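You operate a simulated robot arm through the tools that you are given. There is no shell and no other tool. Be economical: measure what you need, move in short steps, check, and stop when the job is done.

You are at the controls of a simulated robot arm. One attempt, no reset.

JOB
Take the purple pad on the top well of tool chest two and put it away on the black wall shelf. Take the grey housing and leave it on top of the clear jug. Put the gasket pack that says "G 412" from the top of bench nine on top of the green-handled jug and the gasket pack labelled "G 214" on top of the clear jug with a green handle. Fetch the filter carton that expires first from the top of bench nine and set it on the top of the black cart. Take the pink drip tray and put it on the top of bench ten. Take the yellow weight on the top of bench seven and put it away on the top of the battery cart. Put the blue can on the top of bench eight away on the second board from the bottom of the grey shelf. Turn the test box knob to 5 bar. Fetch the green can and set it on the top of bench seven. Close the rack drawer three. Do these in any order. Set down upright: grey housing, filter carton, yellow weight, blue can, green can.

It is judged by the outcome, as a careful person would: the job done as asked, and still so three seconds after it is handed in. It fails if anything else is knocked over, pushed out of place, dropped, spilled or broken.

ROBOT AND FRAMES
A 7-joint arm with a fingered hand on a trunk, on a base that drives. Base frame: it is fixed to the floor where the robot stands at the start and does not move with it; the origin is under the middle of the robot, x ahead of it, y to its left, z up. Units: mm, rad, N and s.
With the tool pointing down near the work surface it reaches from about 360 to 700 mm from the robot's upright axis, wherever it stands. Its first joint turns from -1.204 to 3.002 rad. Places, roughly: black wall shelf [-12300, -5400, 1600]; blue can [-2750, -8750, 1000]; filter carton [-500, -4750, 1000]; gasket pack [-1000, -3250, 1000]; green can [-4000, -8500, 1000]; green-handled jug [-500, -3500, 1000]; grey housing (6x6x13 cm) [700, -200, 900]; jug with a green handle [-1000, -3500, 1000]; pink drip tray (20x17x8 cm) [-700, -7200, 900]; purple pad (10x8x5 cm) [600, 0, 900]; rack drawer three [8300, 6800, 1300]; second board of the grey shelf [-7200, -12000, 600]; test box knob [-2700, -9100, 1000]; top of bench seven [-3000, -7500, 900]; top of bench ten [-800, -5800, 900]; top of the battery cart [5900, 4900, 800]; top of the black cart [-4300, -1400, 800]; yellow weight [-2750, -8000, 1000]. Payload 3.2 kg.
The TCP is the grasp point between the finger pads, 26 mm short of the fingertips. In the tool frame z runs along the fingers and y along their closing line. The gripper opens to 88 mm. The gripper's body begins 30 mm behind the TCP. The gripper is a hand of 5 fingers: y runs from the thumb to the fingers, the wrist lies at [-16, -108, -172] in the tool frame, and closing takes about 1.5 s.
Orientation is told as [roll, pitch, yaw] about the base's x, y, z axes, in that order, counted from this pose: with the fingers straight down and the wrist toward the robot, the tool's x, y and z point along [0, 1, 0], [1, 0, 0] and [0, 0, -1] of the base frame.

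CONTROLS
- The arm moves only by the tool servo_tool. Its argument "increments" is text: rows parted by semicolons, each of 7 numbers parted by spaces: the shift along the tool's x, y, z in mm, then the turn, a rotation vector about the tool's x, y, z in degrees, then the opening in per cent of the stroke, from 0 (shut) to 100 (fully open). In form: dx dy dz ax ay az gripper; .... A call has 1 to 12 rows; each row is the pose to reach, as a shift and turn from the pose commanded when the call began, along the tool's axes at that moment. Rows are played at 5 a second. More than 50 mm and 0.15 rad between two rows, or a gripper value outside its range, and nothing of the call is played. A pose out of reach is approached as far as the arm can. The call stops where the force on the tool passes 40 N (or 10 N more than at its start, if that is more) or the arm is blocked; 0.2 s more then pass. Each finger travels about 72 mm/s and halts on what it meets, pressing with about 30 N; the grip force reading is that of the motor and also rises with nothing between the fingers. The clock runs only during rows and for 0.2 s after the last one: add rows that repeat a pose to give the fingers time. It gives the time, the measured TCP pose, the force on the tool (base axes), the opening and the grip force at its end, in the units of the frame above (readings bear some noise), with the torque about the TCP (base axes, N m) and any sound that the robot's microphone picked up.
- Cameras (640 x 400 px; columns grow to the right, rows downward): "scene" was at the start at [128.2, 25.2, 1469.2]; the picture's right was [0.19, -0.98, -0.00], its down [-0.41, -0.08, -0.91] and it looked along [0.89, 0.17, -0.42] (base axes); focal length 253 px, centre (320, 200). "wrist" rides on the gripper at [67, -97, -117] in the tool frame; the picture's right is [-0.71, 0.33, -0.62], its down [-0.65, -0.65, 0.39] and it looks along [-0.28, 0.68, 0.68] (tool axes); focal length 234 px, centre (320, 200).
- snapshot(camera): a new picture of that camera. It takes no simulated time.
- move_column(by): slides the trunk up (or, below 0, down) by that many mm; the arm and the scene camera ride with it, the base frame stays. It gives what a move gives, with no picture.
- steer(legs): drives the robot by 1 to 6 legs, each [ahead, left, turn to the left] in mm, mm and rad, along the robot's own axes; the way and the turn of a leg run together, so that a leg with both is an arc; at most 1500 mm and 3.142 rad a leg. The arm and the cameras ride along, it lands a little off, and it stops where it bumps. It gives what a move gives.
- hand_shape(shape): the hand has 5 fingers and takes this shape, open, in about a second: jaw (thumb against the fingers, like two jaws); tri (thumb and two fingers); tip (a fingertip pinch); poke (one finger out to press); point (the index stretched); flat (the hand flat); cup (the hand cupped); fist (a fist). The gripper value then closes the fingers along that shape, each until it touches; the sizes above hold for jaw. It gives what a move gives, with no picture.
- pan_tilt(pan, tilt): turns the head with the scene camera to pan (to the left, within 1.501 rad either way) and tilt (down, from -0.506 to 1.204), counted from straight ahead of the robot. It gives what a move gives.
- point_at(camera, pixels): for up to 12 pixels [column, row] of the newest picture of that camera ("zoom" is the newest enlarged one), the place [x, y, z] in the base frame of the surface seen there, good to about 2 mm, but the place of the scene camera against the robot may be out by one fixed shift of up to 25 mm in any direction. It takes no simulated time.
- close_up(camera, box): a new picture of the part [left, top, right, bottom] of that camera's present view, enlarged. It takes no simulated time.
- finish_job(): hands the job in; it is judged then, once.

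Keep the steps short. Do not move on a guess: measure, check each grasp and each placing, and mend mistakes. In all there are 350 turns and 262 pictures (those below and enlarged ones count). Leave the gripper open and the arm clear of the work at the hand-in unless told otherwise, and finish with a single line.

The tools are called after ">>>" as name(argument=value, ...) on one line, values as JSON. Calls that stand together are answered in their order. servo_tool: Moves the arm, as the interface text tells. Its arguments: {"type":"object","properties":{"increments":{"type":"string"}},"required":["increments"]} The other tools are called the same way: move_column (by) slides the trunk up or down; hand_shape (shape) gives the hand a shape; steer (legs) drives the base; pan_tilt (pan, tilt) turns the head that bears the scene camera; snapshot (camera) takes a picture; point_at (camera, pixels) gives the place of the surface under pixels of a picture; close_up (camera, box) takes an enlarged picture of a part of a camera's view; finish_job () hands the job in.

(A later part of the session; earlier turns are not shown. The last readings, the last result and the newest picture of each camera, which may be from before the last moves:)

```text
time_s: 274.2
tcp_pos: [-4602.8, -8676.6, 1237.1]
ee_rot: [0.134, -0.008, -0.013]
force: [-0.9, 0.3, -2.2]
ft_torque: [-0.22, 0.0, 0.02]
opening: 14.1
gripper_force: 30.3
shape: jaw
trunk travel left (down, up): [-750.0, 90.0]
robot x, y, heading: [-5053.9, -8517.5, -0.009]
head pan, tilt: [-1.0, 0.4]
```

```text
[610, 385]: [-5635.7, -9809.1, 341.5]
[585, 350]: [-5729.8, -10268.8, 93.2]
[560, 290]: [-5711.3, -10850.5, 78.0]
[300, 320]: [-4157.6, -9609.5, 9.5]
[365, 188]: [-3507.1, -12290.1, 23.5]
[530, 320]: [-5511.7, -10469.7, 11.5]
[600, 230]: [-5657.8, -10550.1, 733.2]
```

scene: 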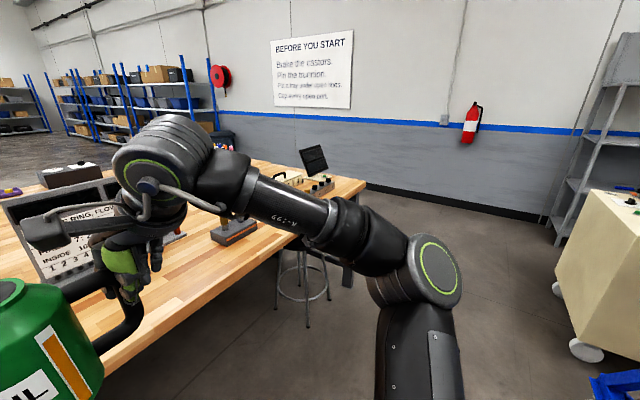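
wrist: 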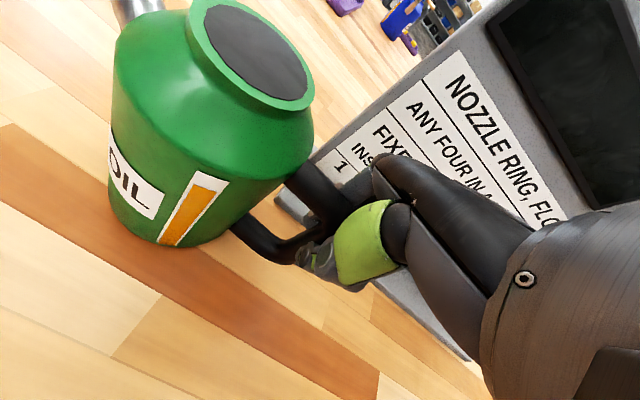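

South corridor is open at x≈-5000. Turn south and drive 2.5 m, then face east.

>>> steer(legs=[[0, 0, -1.571], [1500, 0, 0], [1000, 0, 0], [0, 0, 1.571]])

>>> pan_tilt(pan=0.3, tilt=0.3)

>>> snapshot(camera="scene")

>>> point_at(camera="scene", pixels=[[100, 220], [150, 250], [200, 220], [250, 220], [300, 250], [350, 250], [200, 180], [300, 200], [350, 200], [400, 220], [400, 180], [450, 200]])

```text
time_s: 294.1
tcp_pos: [-4525.7, -11170.1, 1236.7]
ee_rot: [0.131, -0.007, 0.038]
force: [-0.3, 0.9, -2.4]
ft_torque: [-0.22, 0.01, 0.02]
opening: 13.9
gripper_force: 29.7
shape: jaw
trunk travel left (down, up): [-750.0, 90.0]
robot x, y, heading: [-4985.7, -11035.0, 0.048]
head pan, tilt: [-1.0, 0.4]
```

```text
time_s: 295.6
tcp_pos: [-4527.0, -11169.9, 1237.0]
ee_rot: [0.132, -0.006, 0.041]
force: [-0.3, -0.2, -2.0]
ft_torque: [-0.22, -0.01, 0.02]
opening: 13.9
gripper_force: 30.0
shape: jaw
trunk travel left (down, up): [-750.0, 90.0]
robot x, y, heading: [-4987.9, -11031.7, 0.044]
head pan, tilt: [0.3, 0.3]
```

```text
165 pictures are left
```

scene: 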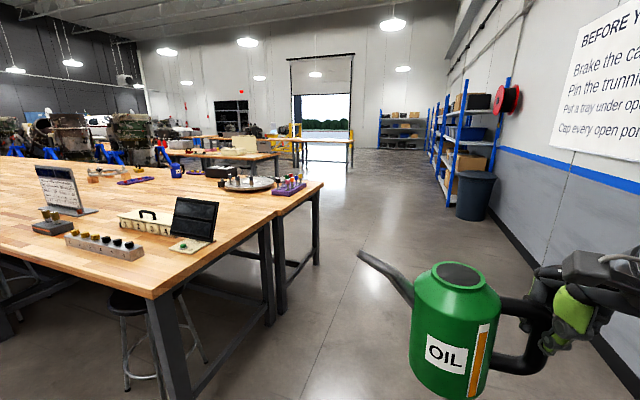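

```text
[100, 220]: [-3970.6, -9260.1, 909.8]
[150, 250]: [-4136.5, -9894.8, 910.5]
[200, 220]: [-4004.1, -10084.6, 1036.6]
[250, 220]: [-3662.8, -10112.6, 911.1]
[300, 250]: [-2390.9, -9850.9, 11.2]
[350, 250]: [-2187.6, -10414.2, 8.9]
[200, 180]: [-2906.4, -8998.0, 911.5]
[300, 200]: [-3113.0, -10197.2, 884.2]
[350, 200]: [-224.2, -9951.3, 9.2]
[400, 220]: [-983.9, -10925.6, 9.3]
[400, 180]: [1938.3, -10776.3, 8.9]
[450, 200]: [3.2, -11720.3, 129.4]
```

East corridor is clear. Drive east to x≈-2130, then turn north and look.

>>> steer(legs=[[1500, 0, 0], [1360, 0, 0], [0, 0, 1.527]])

>>> pan_tilt(pan=0.3, tilt=0.3)

>>> snapshot(camera="scene")

>>> point_at(camera="scene", pixels=[[100, 220], [150, 250], [200, 220], [250, 220], [300, 250], [350, 250], [200, 180], [300, 200], [350, 200], [400, 220], [400, 180], [450, 200]])

```text
time_s: 313.2
tcp_pos: [-1979.7, -10430.6, 1236.2]
ee_rot: [0.133, -0.007, 1.607]
force: [-0.1, 0.1, -2.6]
ft_torque: [0.02, -0.19, -0.02]
opening: 14.0
gripper_force: 29.7
shape: jaw
trunk travel left (down, up): [-750.0, 90.0]
robot x, y, heading: [-2119.3, -10887.1, 1.616]
head pan, tilt: [0.3, 0.3]
```

```text
time_s: 313.8
tcp_pos: [-1979.8, -10431.8, 1236.3]
ee_rot: [0.13, -0.007, 1.608]
force: [0.1, -0.1, -1.6]
ft_torque: [0.0, -0.21, -0.04]
opening: 13.5
gripper_force: 30.3
shape: jaw
trunk travel left (down, up): [-750.0, 90.0]
robot x, y, heading: [-2119.7, -10890.0, 1.612]
head pan, tilt: [0.3, 0.3]
```

```text
164 pictures are left
```

scene: 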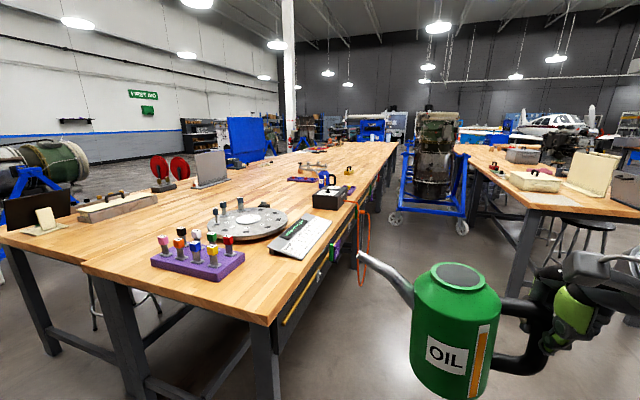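

```text
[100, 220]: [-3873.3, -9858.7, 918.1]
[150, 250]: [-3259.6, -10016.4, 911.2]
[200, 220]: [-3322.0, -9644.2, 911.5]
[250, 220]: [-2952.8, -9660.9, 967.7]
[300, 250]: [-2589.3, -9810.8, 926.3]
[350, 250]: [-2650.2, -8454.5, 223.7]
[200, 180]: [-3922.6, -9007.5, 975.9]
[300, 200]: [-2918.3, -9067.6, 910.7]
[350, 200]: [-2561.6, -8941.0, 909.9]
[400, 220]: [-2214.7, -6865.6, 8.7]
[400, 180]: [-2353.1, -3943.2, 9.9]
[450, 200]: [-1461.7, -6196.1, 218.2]
```

>>> point_at(camera="scene", pixels=[[525, 212], [470, 155], [390, 218], [465, 225], [410, 205], [510, 290], [395, 145], [355, 185], [360, 230], [325, 200], [300, 168], [347, 170]])

>>> close_up(camera="scene", box=[250, 130, 410, 230])

```text
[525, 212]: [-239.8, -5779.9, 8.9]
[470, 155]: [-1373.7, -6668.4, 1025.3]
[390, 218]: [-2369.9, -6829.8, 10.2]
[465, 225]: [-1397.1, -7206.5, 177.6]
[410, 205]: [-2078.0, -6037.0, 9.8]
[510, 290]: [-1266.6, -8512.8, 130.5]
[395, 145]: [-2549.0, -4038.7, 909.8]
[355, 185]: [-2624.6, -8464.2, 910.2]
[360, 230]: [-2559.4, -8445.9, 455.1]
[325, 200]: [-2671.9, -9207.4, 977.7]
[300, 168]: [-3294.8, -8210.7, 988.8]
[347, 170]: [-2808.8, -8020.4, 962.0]
```

```text
4.00 times, centred on (330, 180) of scene
```

zoom: 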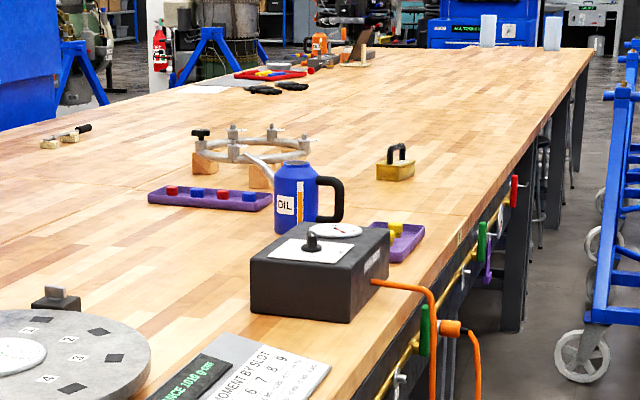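

Drive north along x≈-2090 to y≈-7700, then face west toward bench seven.

>>> steer(legs=[[0, 0, -0.052], [1500, 0, 0], [1500, 0, 0], [190, 0, 0], [0, 0, 1.58]])

>>> pan_tilt(pan=0, tilt=0.5)

>>> snapshot(camera="scene")

```text
time_s: 331.1
tcp_pos: [-1997.8, -7207.0, 1241.5]
ee_rot: [0.127, -0.003, 1.715]
force: [4.1, -25.6, 2.3]
ft_torque: [0.38, -0.22, -0.31]
opening: 10.8
gripper_force: 29.9
shape: jaw
trunk travel left (down, up): [-750.0, 90.0]
robot x, y, heading: [-2092.5, -7661.8, 1.714]
head pan, tilt: [0.3, 0.3]
stopped in leg 5: the force on the tool passed its limit (the readings are from after the stop); the commanded pose is now the measured one
```

```text
time_s: 331.9
tcp_pos: [-1997.9, -7207.5, 1241.3]
ee_rot: [0.128, -0.007, 1.712]
force: [5.3, -31.8, 2.6]
ft_torque: [0.46, -0.19, -0.38]
opening: 10.5
gripper_force: 31.0
shape: jaw
trunk travel left (down, up): [-750.0, 90.0]
robot x, y, heading: [-2092.8, -7662.5, 1.713]
head pan, tilt: [0.0, 0.499]
```

```text
162 pictures are left
```

scene: 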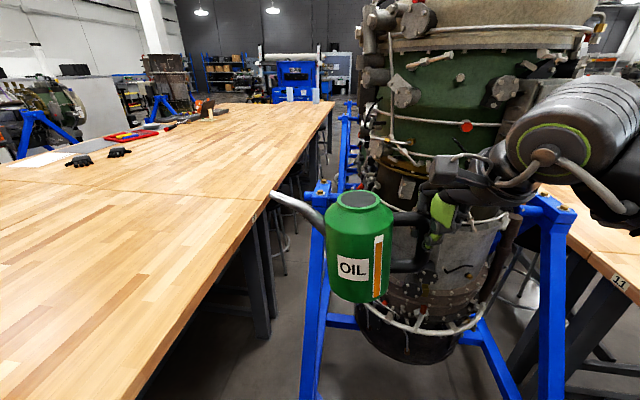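

The hand touched the engine. Back straight off 300 mm and check the can.

>>> steer(legs=[[-300, 0, 0]])

>>> snapshot(camera="scene")

>>> snapshot(camera="wrist")

```text
time_s: 333.9
tcp_pos: [-1957.7, -7488.7, 1236.1]
ee_rot: [0.13, 0.002, 1.71]
force: [-0.9, 0.3, -1.8]
ft_torque: [0.03, -0.21, 0.0]
opening: 13.2
gripper_force: 29.9
shape: jaw
trunk travel left (down, up): [-750.0, 90.0]
robot x, y, heading: [-2052.2, -7952.4, 1.711]
head pan, tilt: [0.0, 0.499]
```

```text
161 pictures are left
```

scene: 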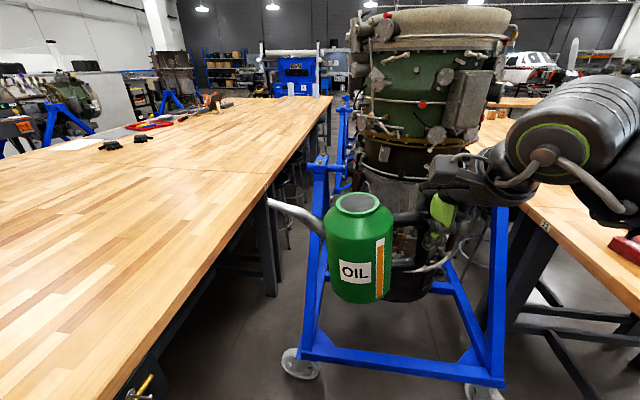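

```text
160 pictures are left
```

wrist: 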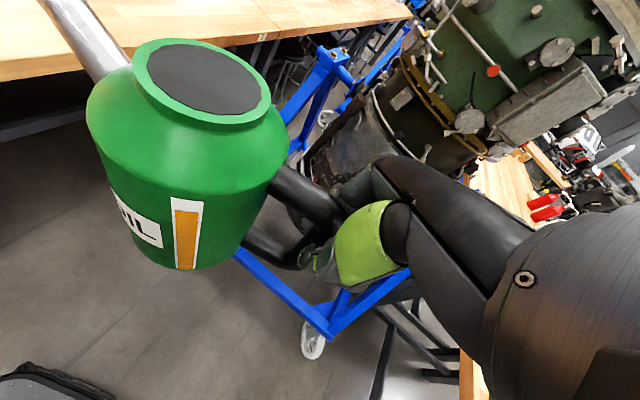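

Can is fine. Turn left to face west.

>>> steer(legs=[[0, 0, 1.431], [0, -120, 0], [120, 0, 0]])

>>> snapshot(camera="scene")

>>> point_at(camera="scene", pixels=[[320, 250], [320, 200], [320, 300], [200, 250], [400, 250], [300, 350], [150, 250], [100, 250], [250, 300], [450, 200]])

```text
time_s: 339.5
tcp_pos: [-2623.0, -7680.0, 1235.3]
ee_rot: [0.129, 0.004, -3.136]
force: [-0.4, -0.1, -2.0]
ft_torque: [0.23, 0.02, -0.01]
opening: 13.0
gripper_force: 30.1
shape: jaw
trunk travel left (down, up): [-750.0, 90.0]
robot x, y, heading: [-2175.0, -7836.7, -3.14]
head pan, tilt: [0.0, 0.499]
```

```text
159 pictures are left
```

scene: 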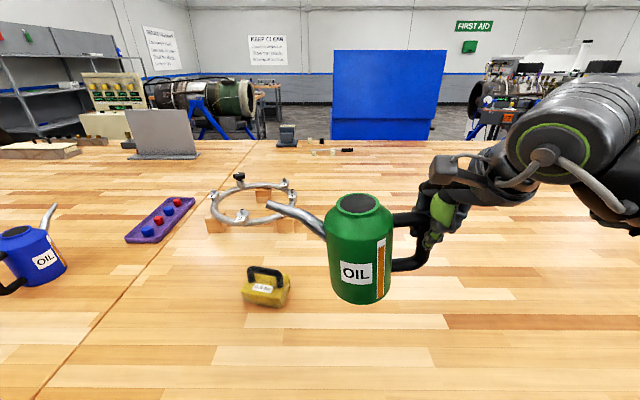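

```text
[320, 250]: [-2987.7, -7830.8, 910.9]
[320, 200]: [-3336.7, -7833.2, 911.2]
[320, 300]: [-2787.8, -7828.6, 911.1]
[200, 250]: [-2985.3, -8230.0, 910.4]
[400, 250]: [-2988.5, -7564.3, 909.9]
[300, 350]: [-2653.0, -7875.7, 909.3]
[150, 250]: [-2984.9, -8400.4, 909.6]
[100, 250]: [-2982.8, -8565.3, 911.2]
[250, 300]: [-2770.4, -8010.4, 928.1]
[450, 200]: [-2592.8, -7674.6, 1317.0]
```

Bench seven is clear at centre. Move forward 130 mm and lower straight down to just above the top.

>>> servo_tool(increments="0 45 0 0 0 0 0; 0 90 0 0 0 0 0; 0 130 0 0 0 0 0; -5 130 40 0 0 0 0; -11 130 85 0 0 0 0; -17 130 130 0 0 0 0; -22 130 170 0 0 0 0; -27 130 208 0 0 0 0; -27 130 208 0 0 0 0")

>>> close_up(camera="scene", box=[220, 170, 480, 350])

```text
time_s: 341.5
tcp_pos: [-2755.0, -7681.2, 1028.0]
ee_rot: [0.13, 0.002, -3.137]
force: [0.2, -0.1, -2.0]
ft_torque: [0.2, 0.06, 0.04]
opening: 13.2
gripper_force: 29.9
shape: jaw
trunk travel left (down, up): [-750.0, 90.0]
robot x, y, heading: [-2174.6, -7834.3, -3.135]
head pan, tilt: [0.0, 0.499]
```

```text
2.22 times, centred on (350, 260) of scene
```

zoom: 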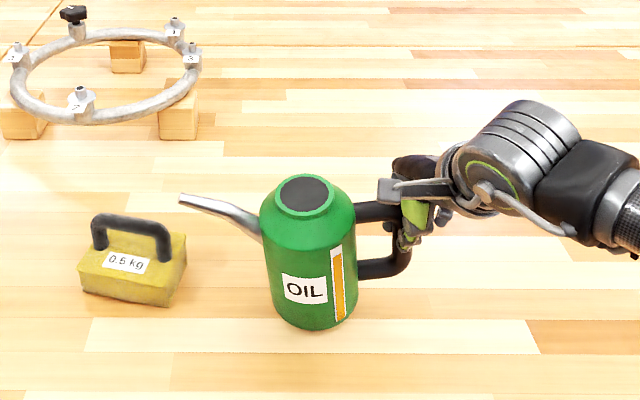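

>>> servo_tool(increments="-1 0 5 0 2 0 0; -2 0 13 0 4 0 0; -2 0 13 0 4 0 0")

>>> servo_tool(increments="-0.8 0 5 0 0 0 0; -0.8 0 5 0 0 0 0")

>>> close_up(camera="scene", box=[220, 170, 480, 350])

```text
time_s: 342.3
tcp_pos: [-2754.3, -7681.8, 1013.6]
ee_rot: [0.199, 0.001, -3.136]
force: [0.4, -0.9, -1.8]
ft_torque: [0.2, 0.03, -0.01]
opening: 13.0
gripper_force: 30.2
shape: jaw
trunk travel left (down, up): [-750.0, 90.0]
robot x, y, heading: [-2175.2, -7834.9, -3.133]
head pan, tilt: [0.0, 0.499]
```

```text
time_s: 342.9
tcp_pos: [-2753.7, -7682.4, 1007.9]
ee_rot: [0.199, 0.002, -3.136]
force: [-0.2, 0.3, -2.5]
ft_torque: [0.13, 0.0, 0.01]
opening: 13.0
gripper_force: 29.9
shape: jaw
trunk travel left (down, up): [-750.0, 90.0]
robot x, y, heading: [-2171.9, -7836.6, -3.136]
head pan, tilt: [0.0, 0.499]
```

```text
2.22 times, centred on (350, 260) of scene
```

zoom: 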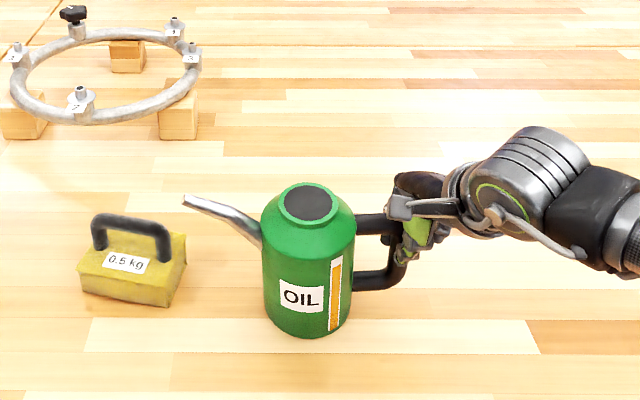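

Contact starting (torque falling). Lower 4 more mm.

>>> servo_tool(increments="-0.8 0 4 0 0 0 0; -0.8 0 4 0 0 0 0")

>>> servo_tool(increments="-0.8 0 3 0 0 0 0; -0.8 0 3 0 0 0 0")

```text
time_s: 343.5
tcp_pos: [-2753.9, -7682.2, 1004.5]
ee_rot: [0.2, -0.001, -3.135]
force: [0.2, 0.7, -0.2]
ft_torque: [0.06, -0.05, -0.01]
opening: 13.2
gripper_force: 29.6
shape: jaw
trunk travel left (down, up): [-750.0, 90.0]
robot x, y, heading: [-2172.2, -7836.4, -3.137]
head pan, tilt: [0.0, 0.499]
```

```text
time_s: 344.1
tcp_pos: [-2754.7, -7680.9, 1000.6]
ee_rot: [0.2, 0.0, -3.136]
force: [-0.8, 1.1, 1.5]
ft_torque: [0.01, -0.08, 0.0]
opening: 13.0
gripper_force: 30.0
shape: jaw
trunk travel left (down, up): [-750.0, 90.0]
robot x, y, heading: [-2170.1, -7833.8, -3.134]
head pan, tilt: [0.0, 0.499]
```

Seated. Open and lift straight up.

>>> servo_tool(increments="0 0 0 0 0 0 35; 0 0 0 0 0 0 60; 0 0 0 0 0 0 60; 4 0 -20 0 0 0 60; 10 0 -50 0 0 0 60; 18 0 -90 0 0 0 70; 26 0 -130 0 0 0 100; 34 0 -170 0 0 0 100")

>>> snapshot(camera="scene")

```text
time_s: 345.9
tcp_pos: [-2753.3, -7679.0, 1175.3]
ee_rot: [0.199, 0.001, -3.136]
force: [0.1, 0.0, 0.9]
ft_torque: [-0.01, -0.01, 0.01]
opening: 87.6
gripper_force: 0.0
shape: jaw
trunk travel left (down, up): [-750.0, 90.0]
robot x, y, heading: [-2174.2, -7837.7, -3.135]
head pan, tilt: [0.0, 0.499]
```

```text
156 pictures are left
```

scene: 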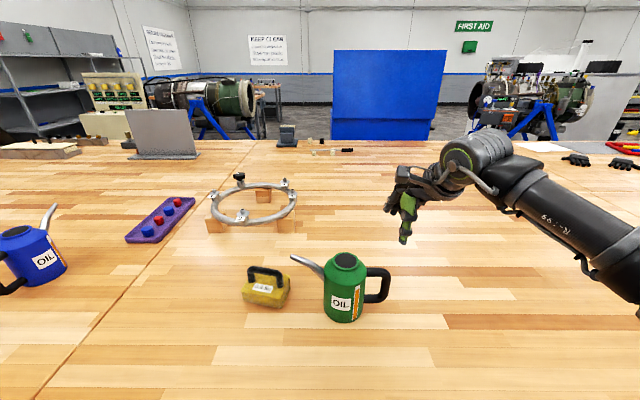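

Green can placed. Level the hand, raise, and strafe left toward the test box.

>>> servo_tool(increments="0 -30 -30 0 -3 0 100; 0 -60 -60 0 -6 0 100; 0 -90 -80 0 -9 0 100; 0 -120 -90 0 -11.4 0 100")

>>> steer(legs=[[-60, 0, 0], [0, 1000, 0]])

>>> pan_tilt(pan=0.2, tilt=0.7)

>>> snapshot(camera="scene")

```text
time_s: 346.9
tcp_pos: [-2632.6, -7661.4, 1264.3]
ee_rot: [-0.003, -0.001, -3.138]
force: [0.4, -0.1, 0.3]
ft_torque: [-0.01, 0.02, -0.01]
opening: 88.0
gripper_force: 0.0
shape: jaw
trunk travel left (down, up): [-750.0, 90.0]
robot x, y, heading: [-2172.5, -7835.8, -3.134]
head pan, tilt: [0.0, 0.499]
```

```text
time_s: 352.8
tcp_pos: [-2567.5, -8676.8, 1263.0]
ee_rot: [-0.001, 0.001, -3.142]
force: [-0.5, 0.6, 0.3]
ft_torque: [0.0, 0.0, 0.01]
opening: 87.9
gripper_force: 0.1
shape: jaw
trunk travel left (down, up): [-750.0, 90.0]
robot x, y, heading: [-2109.8, -8856.4, -3.139]
head pan, tilt: [0.0, 0.499]
```

```text
time_s: 353.5
tcp_pos: [-2568.7, -8678.4, 1261.7]
ee_rot: [-0.001, 0.002, -3.142]
force: [0.3, -0.1, -0.6]
ft_torque: [0.01, 0.01, 0.01]
opening: 87.8
gripper_force: 0.1
shape: jaw
trunk travel left (down, up): [-750.0, 90.0]
robot x, y, heading: [-2110.7, -8852.8, -3.142]
head pan, tilt: [0.201, 0.7]
```

```text
155 pictures are left
```

scene: 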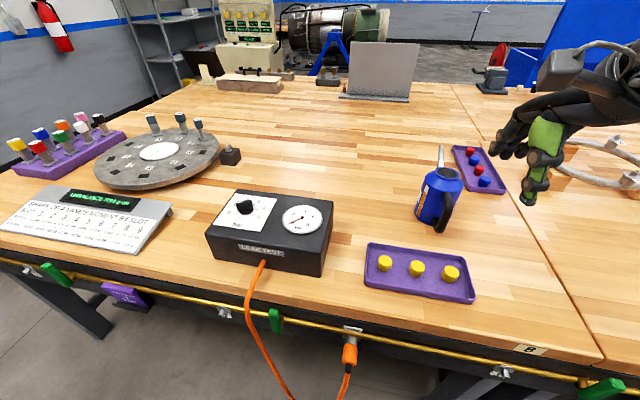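

Bench eight. Zoom on the leak-test box.

>>> close_up(camera="scene", box=[195, 180, 345, 280])

>>> point_at(camera="zoom", pixels=[[210, 110], [205, 130], [205, 95], [100, 170], [300, 190], [340, 80], [450, 170], [170, 70], [400, 250], [100, 230], [60, 220]])

```text
4.00 times, centred on (270, 230) of scene
```

zoom: 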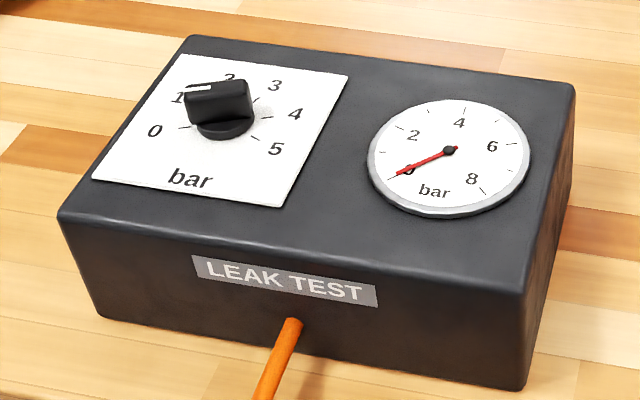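

```text
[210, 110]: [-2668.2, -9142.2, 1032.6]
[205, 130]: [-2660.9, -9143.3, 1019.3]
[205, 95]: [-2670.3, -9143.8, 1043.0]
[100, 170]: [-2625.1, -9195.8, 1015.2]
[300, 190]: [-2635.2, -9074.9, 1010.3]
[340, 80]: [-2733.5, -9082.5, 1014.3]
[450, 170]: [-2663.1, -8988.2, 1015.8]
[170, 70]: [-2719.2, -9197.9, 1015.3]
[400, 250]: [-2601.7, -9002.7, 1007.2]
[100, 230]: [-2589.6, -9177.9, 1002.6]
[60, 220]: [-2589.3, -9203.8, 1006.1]
```

>>> point_at(camera="zoom", pixels=[[155, 130], [183, 128], [178, 98], [229, 78], [275, 85], [295, 115], [275, 150], [255, 138], [262, 117], [257, 100], [190, 88], [248, 85]])

>>> snapshot(camera="wrist")

```text
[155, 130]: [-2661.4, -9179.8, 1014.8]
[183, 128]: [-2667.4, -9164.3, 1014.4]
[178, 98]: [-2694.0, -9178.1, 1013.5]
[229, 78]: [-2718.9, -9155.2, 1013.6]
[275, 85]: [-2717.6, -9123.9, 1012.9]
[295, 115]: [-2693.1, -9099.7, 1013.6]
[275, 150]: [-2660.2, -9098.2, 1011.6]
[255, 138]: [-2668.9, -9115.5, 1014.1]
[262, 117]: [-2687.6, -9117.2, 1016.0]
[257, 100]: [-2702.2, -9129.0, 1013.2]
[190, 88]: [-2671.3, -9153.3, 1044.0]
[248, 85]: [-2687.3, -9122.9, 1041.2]
```

```text
153 pictures are left
```

wrist: 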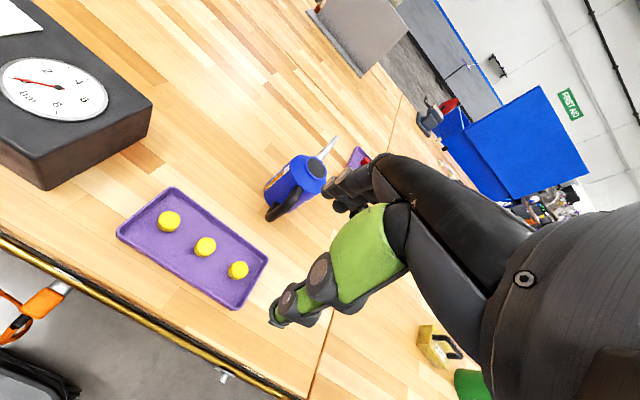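

Knob at 0, dial centre true ≈(-2690,-9132), labels run clockwise 0→5 over ≈236°. Shift base left 440 mm so the knob is in front of the right arm.

>>> steer(legs=[[0, 445, 0]])

>>> snapshot(camera="wrist")

>>> pan_tilt(pan=-0.3, tilt=0.8)

>>> snapshot(camera="scene")

```text
time_s: 356.2
tcp_pos: [-2567.5, -9126.2, 1263.6]
ee_rot: [-0.001, 0.001, -3.136]
force: [0.4, -0.1, 0.4]
ft_torque: [-0.02, 0.01, -0.03]
opening: 87.8
gripper_force: 0.1
shape: jaw
trunk travel left (down, up): [-750.0, 90.0]
robot x, y, heading: [-2105.5, -9304.3, -3.134]
head pan, tilt: [0.201, 0.7]
```

```text
152 pictures are left
```

wrist: 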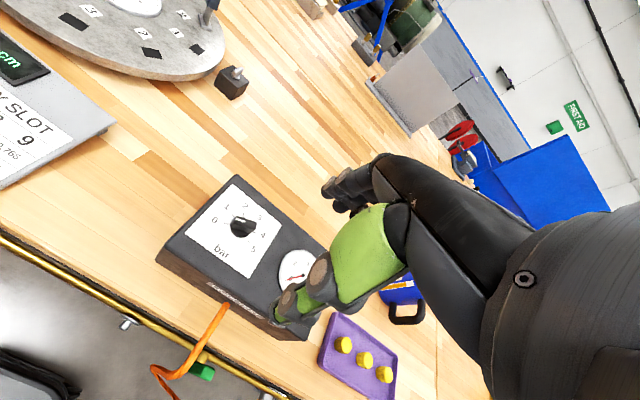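

```text
time_s: 357.1
tcp_pos: [-2567.4, -9126.3, 1262.6]
ee_rot: [-0.001, 0.002, -3.137]
force: [-0.5, -0.9, 0.6]
ft_torque: [0.01, 0.04, 0.02]
opening: 87.7
gripper_force: 0.1
shape: jaw
trunk travel left (down, up): [-750.0, 90.0]
robot x, y, heading: [-2102.5, -9300.2, -3.131]
head pan, tilt: [-0.3, 0.799]
```

```text
151 pictures are left
```

scene: 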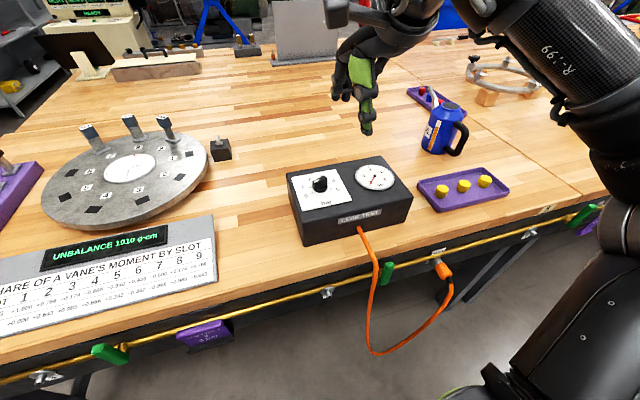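

Zoom the knob in the wrist camera for an accurate measure.

>>> close_up(camera="wrist", box=[190, 180, 286, 270])

>>> point_at(camera="zoom", pixels=[[350, 205], [300, 185], [400, 220], [340, 170], [365, 235], [170, 180], [240, 110], [490, 240], [430, 320], [350, 250], [345, 110], [460, 150]])

```text
4.44 times, centred on (238, 225) of wrist
```

zoom: 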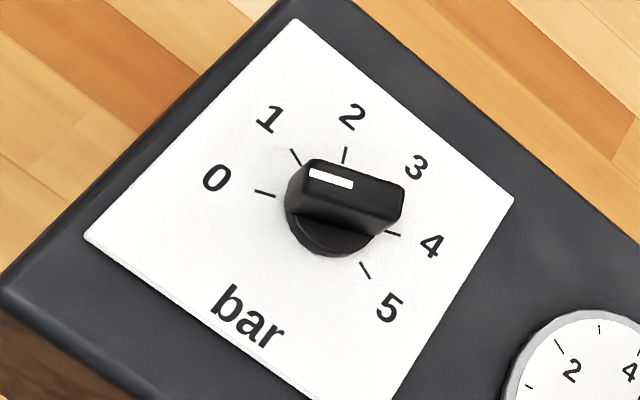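

```text
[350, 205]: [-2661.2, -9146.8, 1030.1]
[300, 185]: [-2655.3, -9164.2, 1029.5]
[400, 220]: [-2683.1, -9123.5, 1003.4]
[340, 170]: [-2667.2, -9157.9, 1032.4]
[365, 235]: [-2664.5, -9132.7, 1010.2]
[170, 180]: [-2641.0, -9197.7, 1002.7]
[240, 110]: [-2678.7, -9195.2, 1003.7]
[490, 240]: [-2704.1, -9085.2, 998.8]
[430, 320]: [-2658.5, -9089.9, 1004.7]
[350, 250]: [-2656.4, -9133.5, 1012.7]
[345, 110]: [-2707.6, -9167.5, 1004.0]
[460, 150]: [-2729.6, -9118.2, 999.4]
```

>>> point_at(camera="zoom", pixels=[[216, 180], [270, 118], [350, 117], [415, 167], [431, 245], [390, 305], [312, 178], [395, 200], [352, 172], [340, 192], [350, 182], [305, 170]])

```text
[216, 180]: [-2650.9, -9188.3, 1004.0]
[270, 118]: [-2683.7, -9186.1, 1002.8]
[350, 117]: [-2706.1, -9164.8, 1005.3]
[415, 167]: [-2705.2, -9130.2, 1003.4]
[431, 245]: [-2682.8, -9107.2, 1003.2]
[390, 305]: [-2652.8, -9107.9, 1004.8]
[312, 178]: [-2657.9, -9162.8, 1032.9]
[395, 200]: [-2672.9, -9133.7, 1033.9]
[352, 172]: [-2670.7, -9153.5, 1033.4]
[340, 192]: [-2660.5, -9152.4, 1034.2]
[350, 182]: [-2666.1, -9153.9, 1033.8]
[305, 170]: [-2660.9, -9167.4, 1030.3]
```

Wrist view gives the knob centre (-2666,-9147.5), top z 1034 (and shows the scene shift is fixed in base axes). Move above it, yaw +27° so the fingers straddle the bar.

>>> servo_tool(increments="5 20 25 0 0 -5 60; 9 40 50 0 0 -10 50; 13 60 80 0 0 -15 50; 17 80 110 0 0 -20 50; 21 98.5 140 0 0 -25 50; 21 98.5 165 0 0 -27 50; 21 98.5 165 0 0 -27 50")

>>> snapshot(camera="wrist")

```text
time_s: 358.7
tcp_pos: [-2665.6, -9148.3, 1106.4]
ee_rot: [-0.002, 0.001, -2.677]
force: [0.3, 0.5, -0.3]
ft_torque: [0.0, 0.04, -0.04]
opening: 44.5
gripper_force: 0.1
shape: jaw
out of reach, approached as far as the arm can: row 6, 7
trunk travel left (down, up): [-750.0, 90.0]
robot x, y, heading: [-2109.0, -9298.0, -3.131]
head pan, tilt: [-0.3, 0.799]
```

```text
149 pictures are left
```

wrist: 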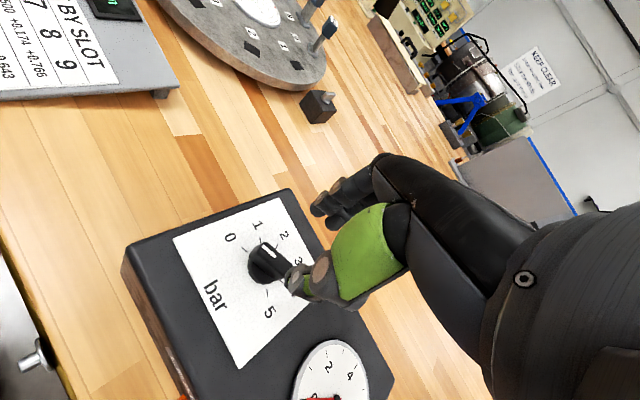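

>>> servo_tool(increments="0 0 25 0 0 0 50; 0 0 45 0 0 0 50; 0 0 45 0 0 0 50")

>>> snapshot(camera="wrist")

```text
time_s: 359.5
tcp_pos: [-2665.5, -9147.8, 1060.7]
ee_rot: [0.001, 0.003, -2.668]
force: [1.1, 0.2, 0.2]
ft_torque: [-0.03, -0.01, 0.02]
opening: 44.3
gripper_force: 0.0
shape: jaw
trunk travel left (down, up): [-750.0, 90.0]
robot x, y, heading: [-2106.9, -9300.4, -3.136]
head pan, tilt: [-0.3, 0.799]
```

```text
148 pictures are left
```

wrist: 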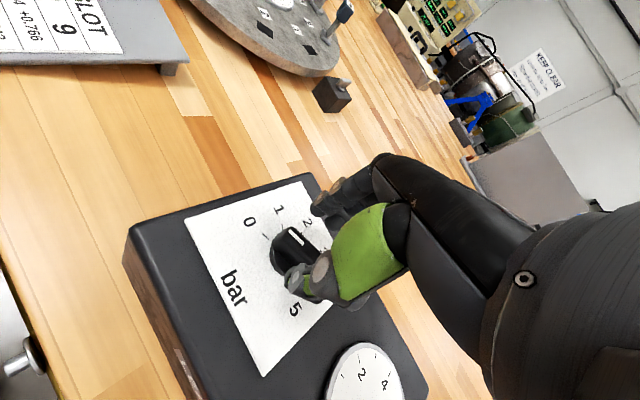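

>>> servo_tool(increments="0 0 12 0 0 0 50; 0 0 25 0 0 0 50; 0 0 25 0 0 0 25; 0 0 25 0 0 0 0; 0 0 25 0 0 0 0; 0 0 25 0 0 0 0; 0 0 25 0 0 0 0; 0 0 25 0 0 0 0")

>>> snapshot(camera="wrist")

>>> close_up(camera="scene", box=[270, 130, 430, 250])

```text
time_s: 361.3
tcp_pos: [-2663.6, -9147.4, 1035.9]
ee_rot: [-0.001, 0.002, -2.665]
force: [3.8, 0.7, -3.5]
ft_torque: [0.02, -0.05, -0.07]
opening: 10.9
gripper_force: 30.1
shape: jaw
trunk travel left (down, up): [-750.0, 90.0]
robot x, y, heading: [-2109.9, -9299.0, -3.135]
head pan, tilt: [-0.3, 0.799]
```

```text
147 pictures are left
```

wrist: 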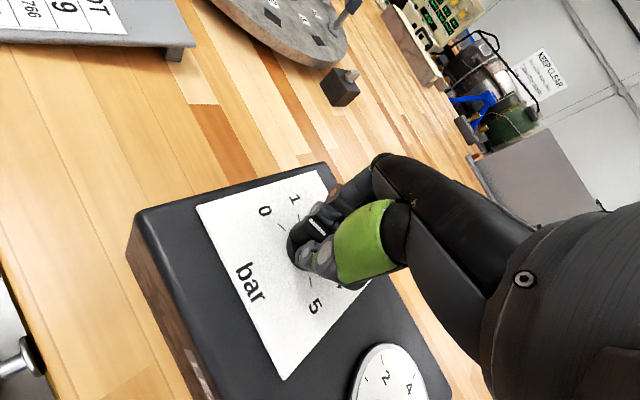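

```text
3.33 times, centred on (350, 190) of scene
```

zoom: 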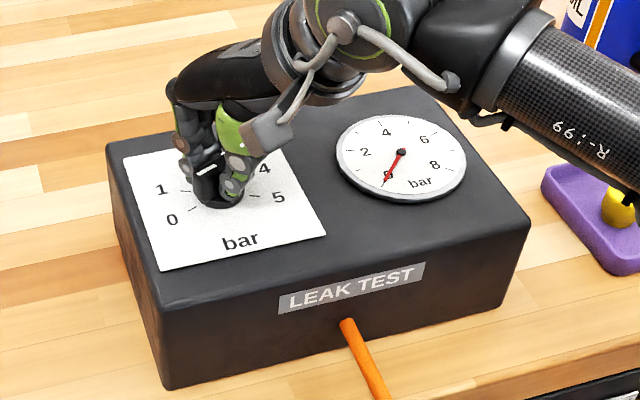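

Gripped. Rotate clockwise 72°.

>>> servo_tool(increments="0 0 0 0 0 8 0; 0 0 0 0 0 16 0; 0 0 0 0 0 24 0; 0 0 0 0 0 32 0; 0 0 0 0 0 40 0; 0 0 0 0 0 48 0; 0 0 0 0 0 56 0; 0 0 0 0 0 64 0; 0 0 0 0 0 72 0; 0 0 0 0 0 72 0")

>>> close_up(camera="scene", box=[270, 130, 430, 250])

```text
time_s: 363.5
tcp_pos: [-2666.9, -9148.4, 1036.5]
ee_rot: [0.001, -0.002, 2.36]
force: [-5.9, -2.1, 1.9]
ft_torque: [0.04, 0.11, 0.03]
opening: 10.3
gripper_force: 29.9
shape: jaw
trunk travel left (down, up): [-750.0, 90.0]
robot x, y, heading: [-2106.7, -9302.1, -3.136]
head pan, tilt: [-0.3, 0.799]
```

```text
3.33 times, centred on (350, 190) of scene
```

zoom: 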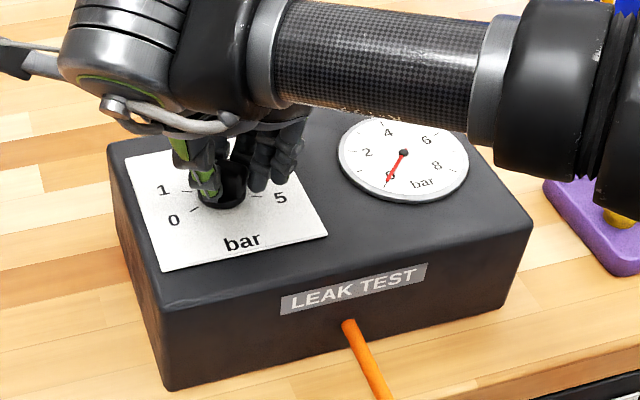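

Try continuing the same grip for another 48°.

>>> servo_tool(increments="0 0 0 0 0 8 0; 0 0 0 0 0 16 0; 0 0 0 0 0 24 0; 0 0 0 0 0 32 0; 0 0 0 0 0 40 0; 0 0 0 0 0 48 0; 0 0 0 0 0 48 0")

>>> close_up(camera="scene", box=[270, 130, 430, 250])

```text
time_s: 365.1
tcp_pos: [-2667.6, -9147.2, 1035.0]
ee_rot: [-0.002, -0.001, 1.521]
force: [-12.8, 2.9, 9.3]
ft_torque: [0.1, 0.25, 0.02]
opening: 10.8
gripper_force: 30.0
shape: jaw
trunk travel left (down, up): [-750.0, 90.0]
robot x, y, heading: [-2106.5, -9303.1, -3.136]
head pan, tilt: [-0.3, 0.799]
```

```text
3.33 times, centred on (350, 190) of scene
```

zoom: 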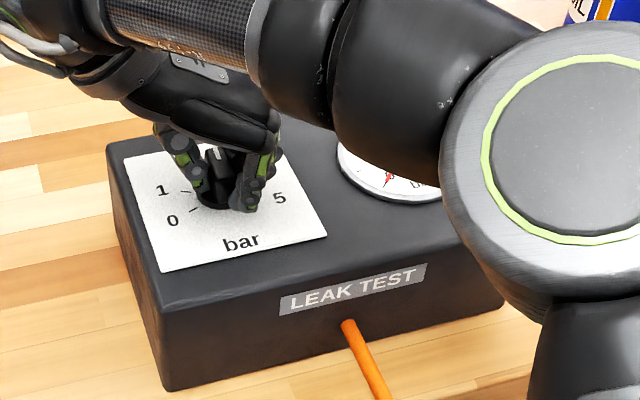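

>>> servo_tool(increments="0 0 0 0 0 8 0; 0 0 0 0 0 16 0; 0 0 0 0 0 24 0; 0 0 0 0 0 32 0; 0 0 0 0 0 32 0")

>>> snapshot(camera="scene")

```text
time_s: 366.3
tcp_pos: [-2665.3, -9146.4, 1035.3]
ee_rot: [-0.002, -0.003, 0.965]
force: [-12.9, 4.7, 10.3]
ft_torque: [0.1, 0.23, 0.06]
opening: 11.0
gripper_force: 29.6
shape: jaw
out of reach, approached as far as the arm can: row 4
trunk travel left (down, up): [-750.0, 90.0]
robot x, y, heading: [-2107.3, -9306.2, -3.138]
head pan, tilt: [-0.3, 0.799]
```

```text
143 pictures are left
```

scene: 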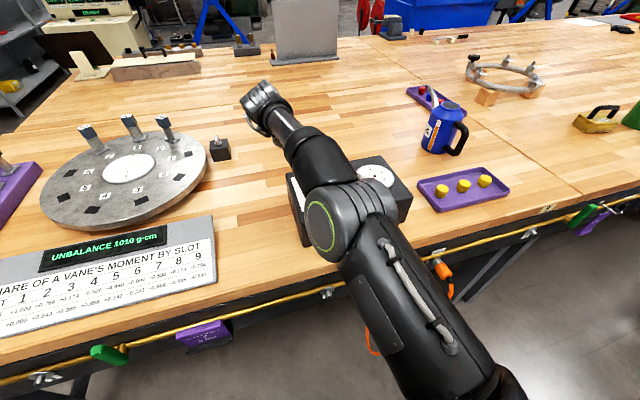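

152° done (pointer ≈ between 3 and 4); the wrist is at its limit. Release, rise, unwind the hand, then re-approach with the base turned left.

>>> servo_tool(increments="0 0 0 0 0 0 30; 0 0 0 0 0 0 50; 0 0 0 0 0 0 50; 0 0 -40 0 0 0 50; 0 0 -85 0 0 0 50; 0 0 -130 0 0 0 50; 0 0 -130 0 0 -8 50; 0 0 -130 0 0 -16 50; 0 0 -130 0 0 -24 50; 0 0 -130 0 0 -32 50; 0 0 -130 0 0 -40 50; 0 0 -130 0 0 -48 50")

>>> servo_tool(increments="0 0 0 0 0 -8 50; 0 0 0 0 0 -16 50; 0 0 0 0 0 -24 50; 0 0 0 0 0 -32 50; 0 0 0 0 0 -40 50; 0 0 0 0 0 -48 50; 0 0 0 0 0 -56 50; 0 0 0 0 0 -64 50; 0 0 0 0 0 -72 50; 0 0 0 0 0 -77 50")

>>> close_up(camera="scene", box=[270, 130, 430, 250])

```text
time_s: 368.9
tcp_pos: [-2664.6, -9148.7, 1167.7]
ee_rot: [0.001, -0.001, 1.805]
force: [0.4, -0.2, 0.5]
ft_torque: [0.01, 0.03, -0.04]
opening: 43.7
gripper_force: 0.1
shape: jaw
out of reach, approached as far as the arm can: row 4, 5, 6, 7, 8
trunk travel left (down, up): [-750.0, 90.0]
robot x, y, heading: [-2109.4, -9299.9, -3.136]
head pan, tilt: [-0.3, 0.799]
```

```text
time_s: 371.1
tcp_pos: [-2665.7, -9148.7, 1167.3]
ee_rot: [0.001, 0.003, -3.133]
force: [0.2, -0.3, 0.6]
ft_torque: [0.02, -0.02, 0.03]
opening: 44.2
gripper_force: 0.0
shape: jaw
trunk travel left (down, up): [-750.0, 90.0]
robot x, y, heading: [-2106.5, -9301.9, -3.133]
head pan, tilt: [-0.3, 0.799]
```

```text
3.33 times, centred on (350, 190) of scene
```

zoom: 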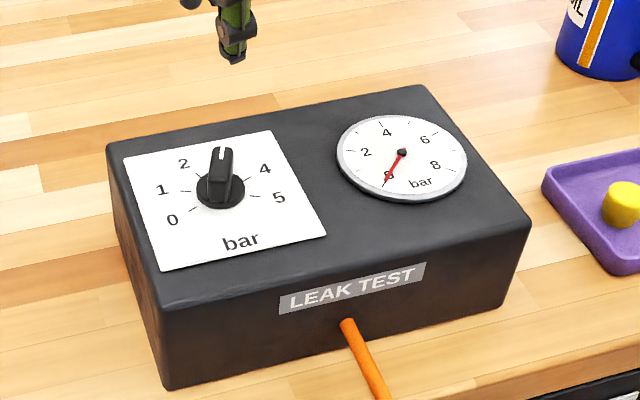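

Pointer now at 3. Reposition base to (-2150,-8800) turned left ~48° for the final 90°.

>>> servo_tool(increments="0 -40 -10 0 0 0 50; 0 -80 -40 0 0 0 50; 0 -100 -80 0 0 0 50")

>>> steer(legs=[[0, -502, 0], [43, 0, 0.833]])

>>> snapshot(camera="wrist")

```text
time_s: 371.9
tcp_pos: [-2566.2, -9149.8, 1247.7]
ee_rot: [-0.002, 0.003, -3.137]
force: [-0.2, -0.3, -0.1]
ft_torque: [-0.03, 0.04, -0.01]
opening: 43.8
gripper_force: 0.0
shape: jaw
trunk travel left (down, up): [-750.0, 90.0]
robot x, y, heading: [-2108.2, -9298.0, -3.131]
head pan, tilt: [-0.3, 0.799]
```

```text
time_s: 377.0
tcp_pos: [-2569.2, -9057.4, 1247.0]
ee_rot: [-0.001, 0.001, -2.3]
force: [-0.5, -0.1, -0.5]
ft_torque: [0.0, 0.04, -0.03]
opening: 43.9
gripper_force: 0.1
shape: jaw
trunk travel left (down, up): [-750.0, 90.0]
robot x, y, heading: [-2147.8, -8817.4, -2.297]
head pan, tilt: [-0.3, 0.799]
```

```text
141 pictures are left
```

wrist: 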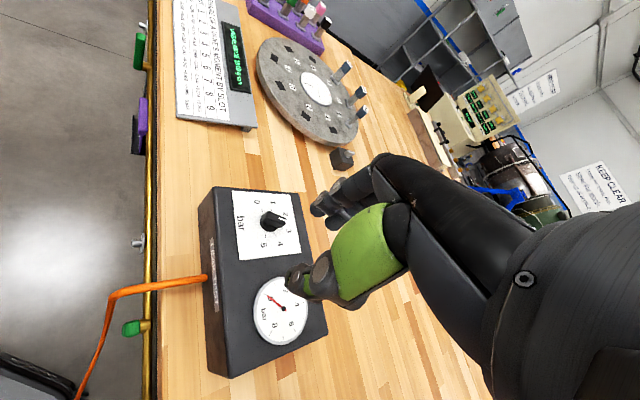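

>>> close_up(camera="wrist", box=[225, 180, 321, 270])

>>> point_at(camera="zoom", pixels=[[170, 105], [260, 90], [325, 145], [335, 235], [290, 300], [205, 310], [270, 195], [330, 180], [200, 210], [232, 190]])

```text
4.44 times, centred on (273, 225) of wrist
```

zoom: 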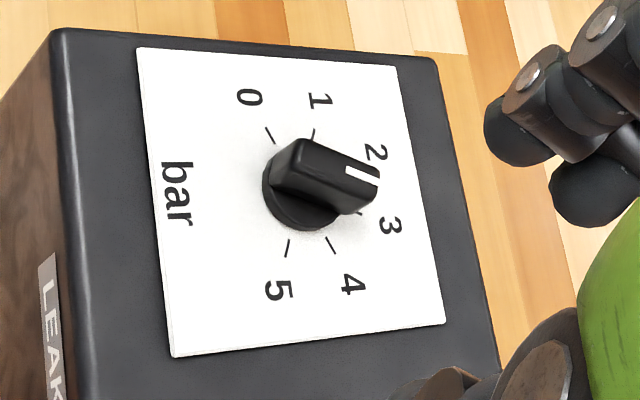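

```text
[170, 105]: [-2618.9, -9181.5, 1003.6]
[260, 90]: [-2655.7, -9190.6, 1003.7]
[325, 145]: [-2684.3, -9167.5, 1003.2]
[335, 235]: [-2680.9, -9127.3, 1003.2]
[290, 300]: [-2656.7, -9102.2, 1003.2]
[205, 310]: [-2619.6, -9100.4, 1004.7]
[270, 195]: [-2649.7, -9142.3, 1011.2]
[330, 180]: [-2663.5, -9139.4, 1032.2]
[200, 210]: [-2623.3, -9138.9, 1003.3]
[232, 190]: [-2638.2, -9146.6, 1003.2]
```

>>> point_at(camera="zoom", pixels=[[298, 160], [372, 190], [335, 172], [310, 145], [376, 172], [352, 205], [282, 182]])

```text
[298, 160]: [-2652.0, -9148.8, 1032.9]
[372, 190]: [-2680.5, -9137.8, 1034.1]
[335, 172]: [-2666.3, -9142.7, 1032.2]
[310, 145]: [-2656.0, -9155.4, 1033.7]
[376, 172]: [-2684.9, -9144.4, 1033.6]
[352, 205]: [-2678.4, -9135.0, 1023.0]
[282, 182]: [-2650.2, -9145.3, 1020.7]
```

Move over the knob with the +21° yaw.

>>> servo_tool(increments="-2.4 22 25 0 0 -4 50; -4.8 44 50 0 0 -8 50; -7 66 80 0 0 -12 50; -9.6 88 110 0 0 -16 50; -12 110 140 0 0 -20.7 50; -14.3 132.3 170 0 0 -20.7 50; -14.3 132.3 187 0 0 -20.7 50; -14.3 132.3 187 0 0 -20.7 50")

>>> snapshot(camera="wrist")

```text
time_s: 378.8
tcp_pos: [-2668.7, -9144.6, 1058.8]
ee_rot: [0.0, 0.003, -1.938]
force: [0.2, 0.6, -0.3]
ft_torque: [-0.01, -0.02, -0.01]
opening: 44.0
gripper_force: 0.1
shape: jaw
trunk travel left (down, up): [-750.0, 90.0]
robot x, y, heading: [-2145.7, -8817.6, -2.296]
head pan, tilt: [-0.3, 0.799]
```

```text
139 pictures are left
```

wrist: 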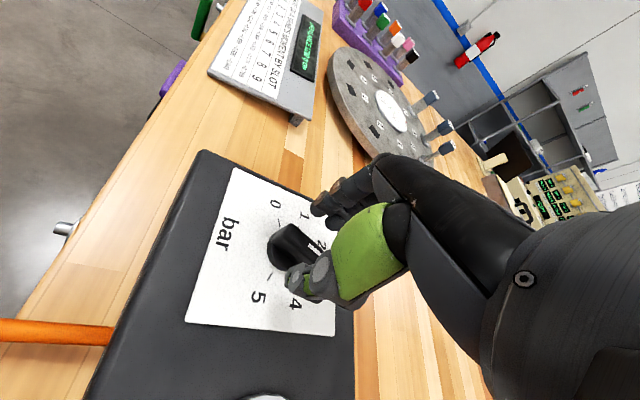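

>>> servo_tool(increments="0 0 12 0 0 0 50; 0 0 23 0 0 0 50; 0 0 23 0 0 0 25; 0 0 23 0 0 0 0; 0 0 23 0 0 0 0; 0 0 23 0 0 0 0; 0 0 23 0 0 0 0; 0 0 23 0 0 0 0")

>>> servo_tool(increments="0 0 0 0 0 8 0; 0 0 0 0 0 16 0; 0 0 0 0 0 24 0; 0 0 0 0 0 32 0; 0 0 0 0 0 40 0; 0 0 0 0 0 48 0; 0 0 0 0 0 56 0; 0 0 0 0 0 64 0; 0 0 0 0 0 72 0; 0 0 0 0 0 80 0; 0 0 0 0 0 88 0; 0 0 0 0 0 90 0")

>>> close_up(camera="scene", box=[200, 130, 440, 280])

```text
time_s: 380.6
tcp_pos: [-2668.3, -9145.5, 1035.8]
ee_rot: [0.0, 0.001, -1.939]
force: [2.5, 1.8, -5.0]
ft_torque: [0.03, -0.01, -0.03]
opening: 11.5
gripper_force: 29.7
shape: jaw
trunk travel left (down, up): [-750.0, 90.0]
robot x, y, heading: [-2150.0, -8820.4, -2.301]
head pan, tilt: [-0.3, 0.799]
```

```text
time_s: 383.2
tcp_pos: [-2665.9, -9146.3, 1037.0]
ee_rot: [-0.004, 0.0, 2.774]
force: [10.4, 3.5, -14.6]
ft_torque: [0.06, -0.15, 0.0]
opening: 9.6
gripper_force: 29.9
shape: jaw
trunk travel left (down, up): [-750.0, 90.0]
robot x, y, heading: [-2145.1, -8816.1, -2.3]
head pan, tilt: [-0.3, 0.799]
```

```text
2.67 times, centred on (320, 205) of scene
```

zoom: 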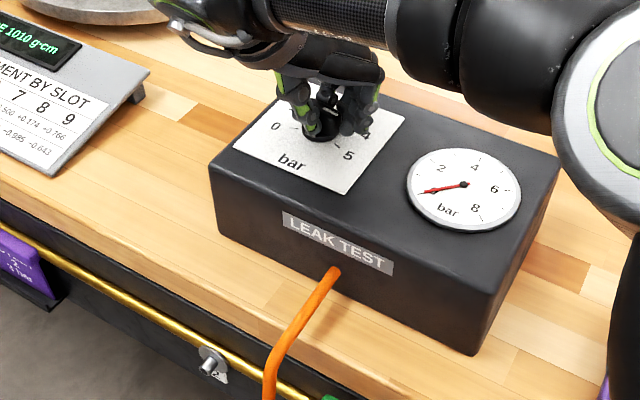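

Open and rise 100 mm to read the knob.

>>> servo_tool(increments="0 0 0 0 0 0 30; 0 0 0 0 0 0 50; 0 0 0 0 0 0 50; 0 0 -40 0 0 0 50; 0 0 -85 0 0 0 50; 0 0 -125 0 0 0 50")

>>> close_up(camera="scene", box=[255, 150, 415, 250])

>>> snapshot(camera="wrist")

```text
time_s: 384.6
tcp_pos: [-2666.9, -9145.4, 1161.1]
ee_rot: [-0.002, 0.0, 2.773]
force: [0.2, -0.2, -0.1]
ft_torque: [-0.03, 0.0, 0.02]
opening: 43.4
gripper_force: 0.1
shape: jaw
trunk travel left (down, up): [-750.0, 90.0]
robot x, y, heading: [-2148.7, -8815.8, -2.298]
head pan, tilt: [-0.3, 0.799]
```

```text
4.00 times, centred on (335, 200) of scene
```

zoom: 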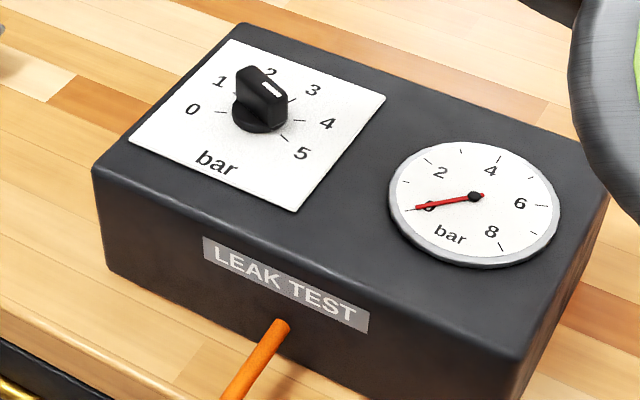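

```text
136 pictures are left
```

wrist: 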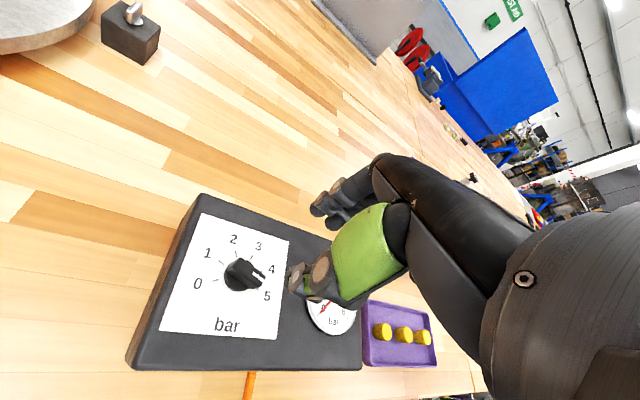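

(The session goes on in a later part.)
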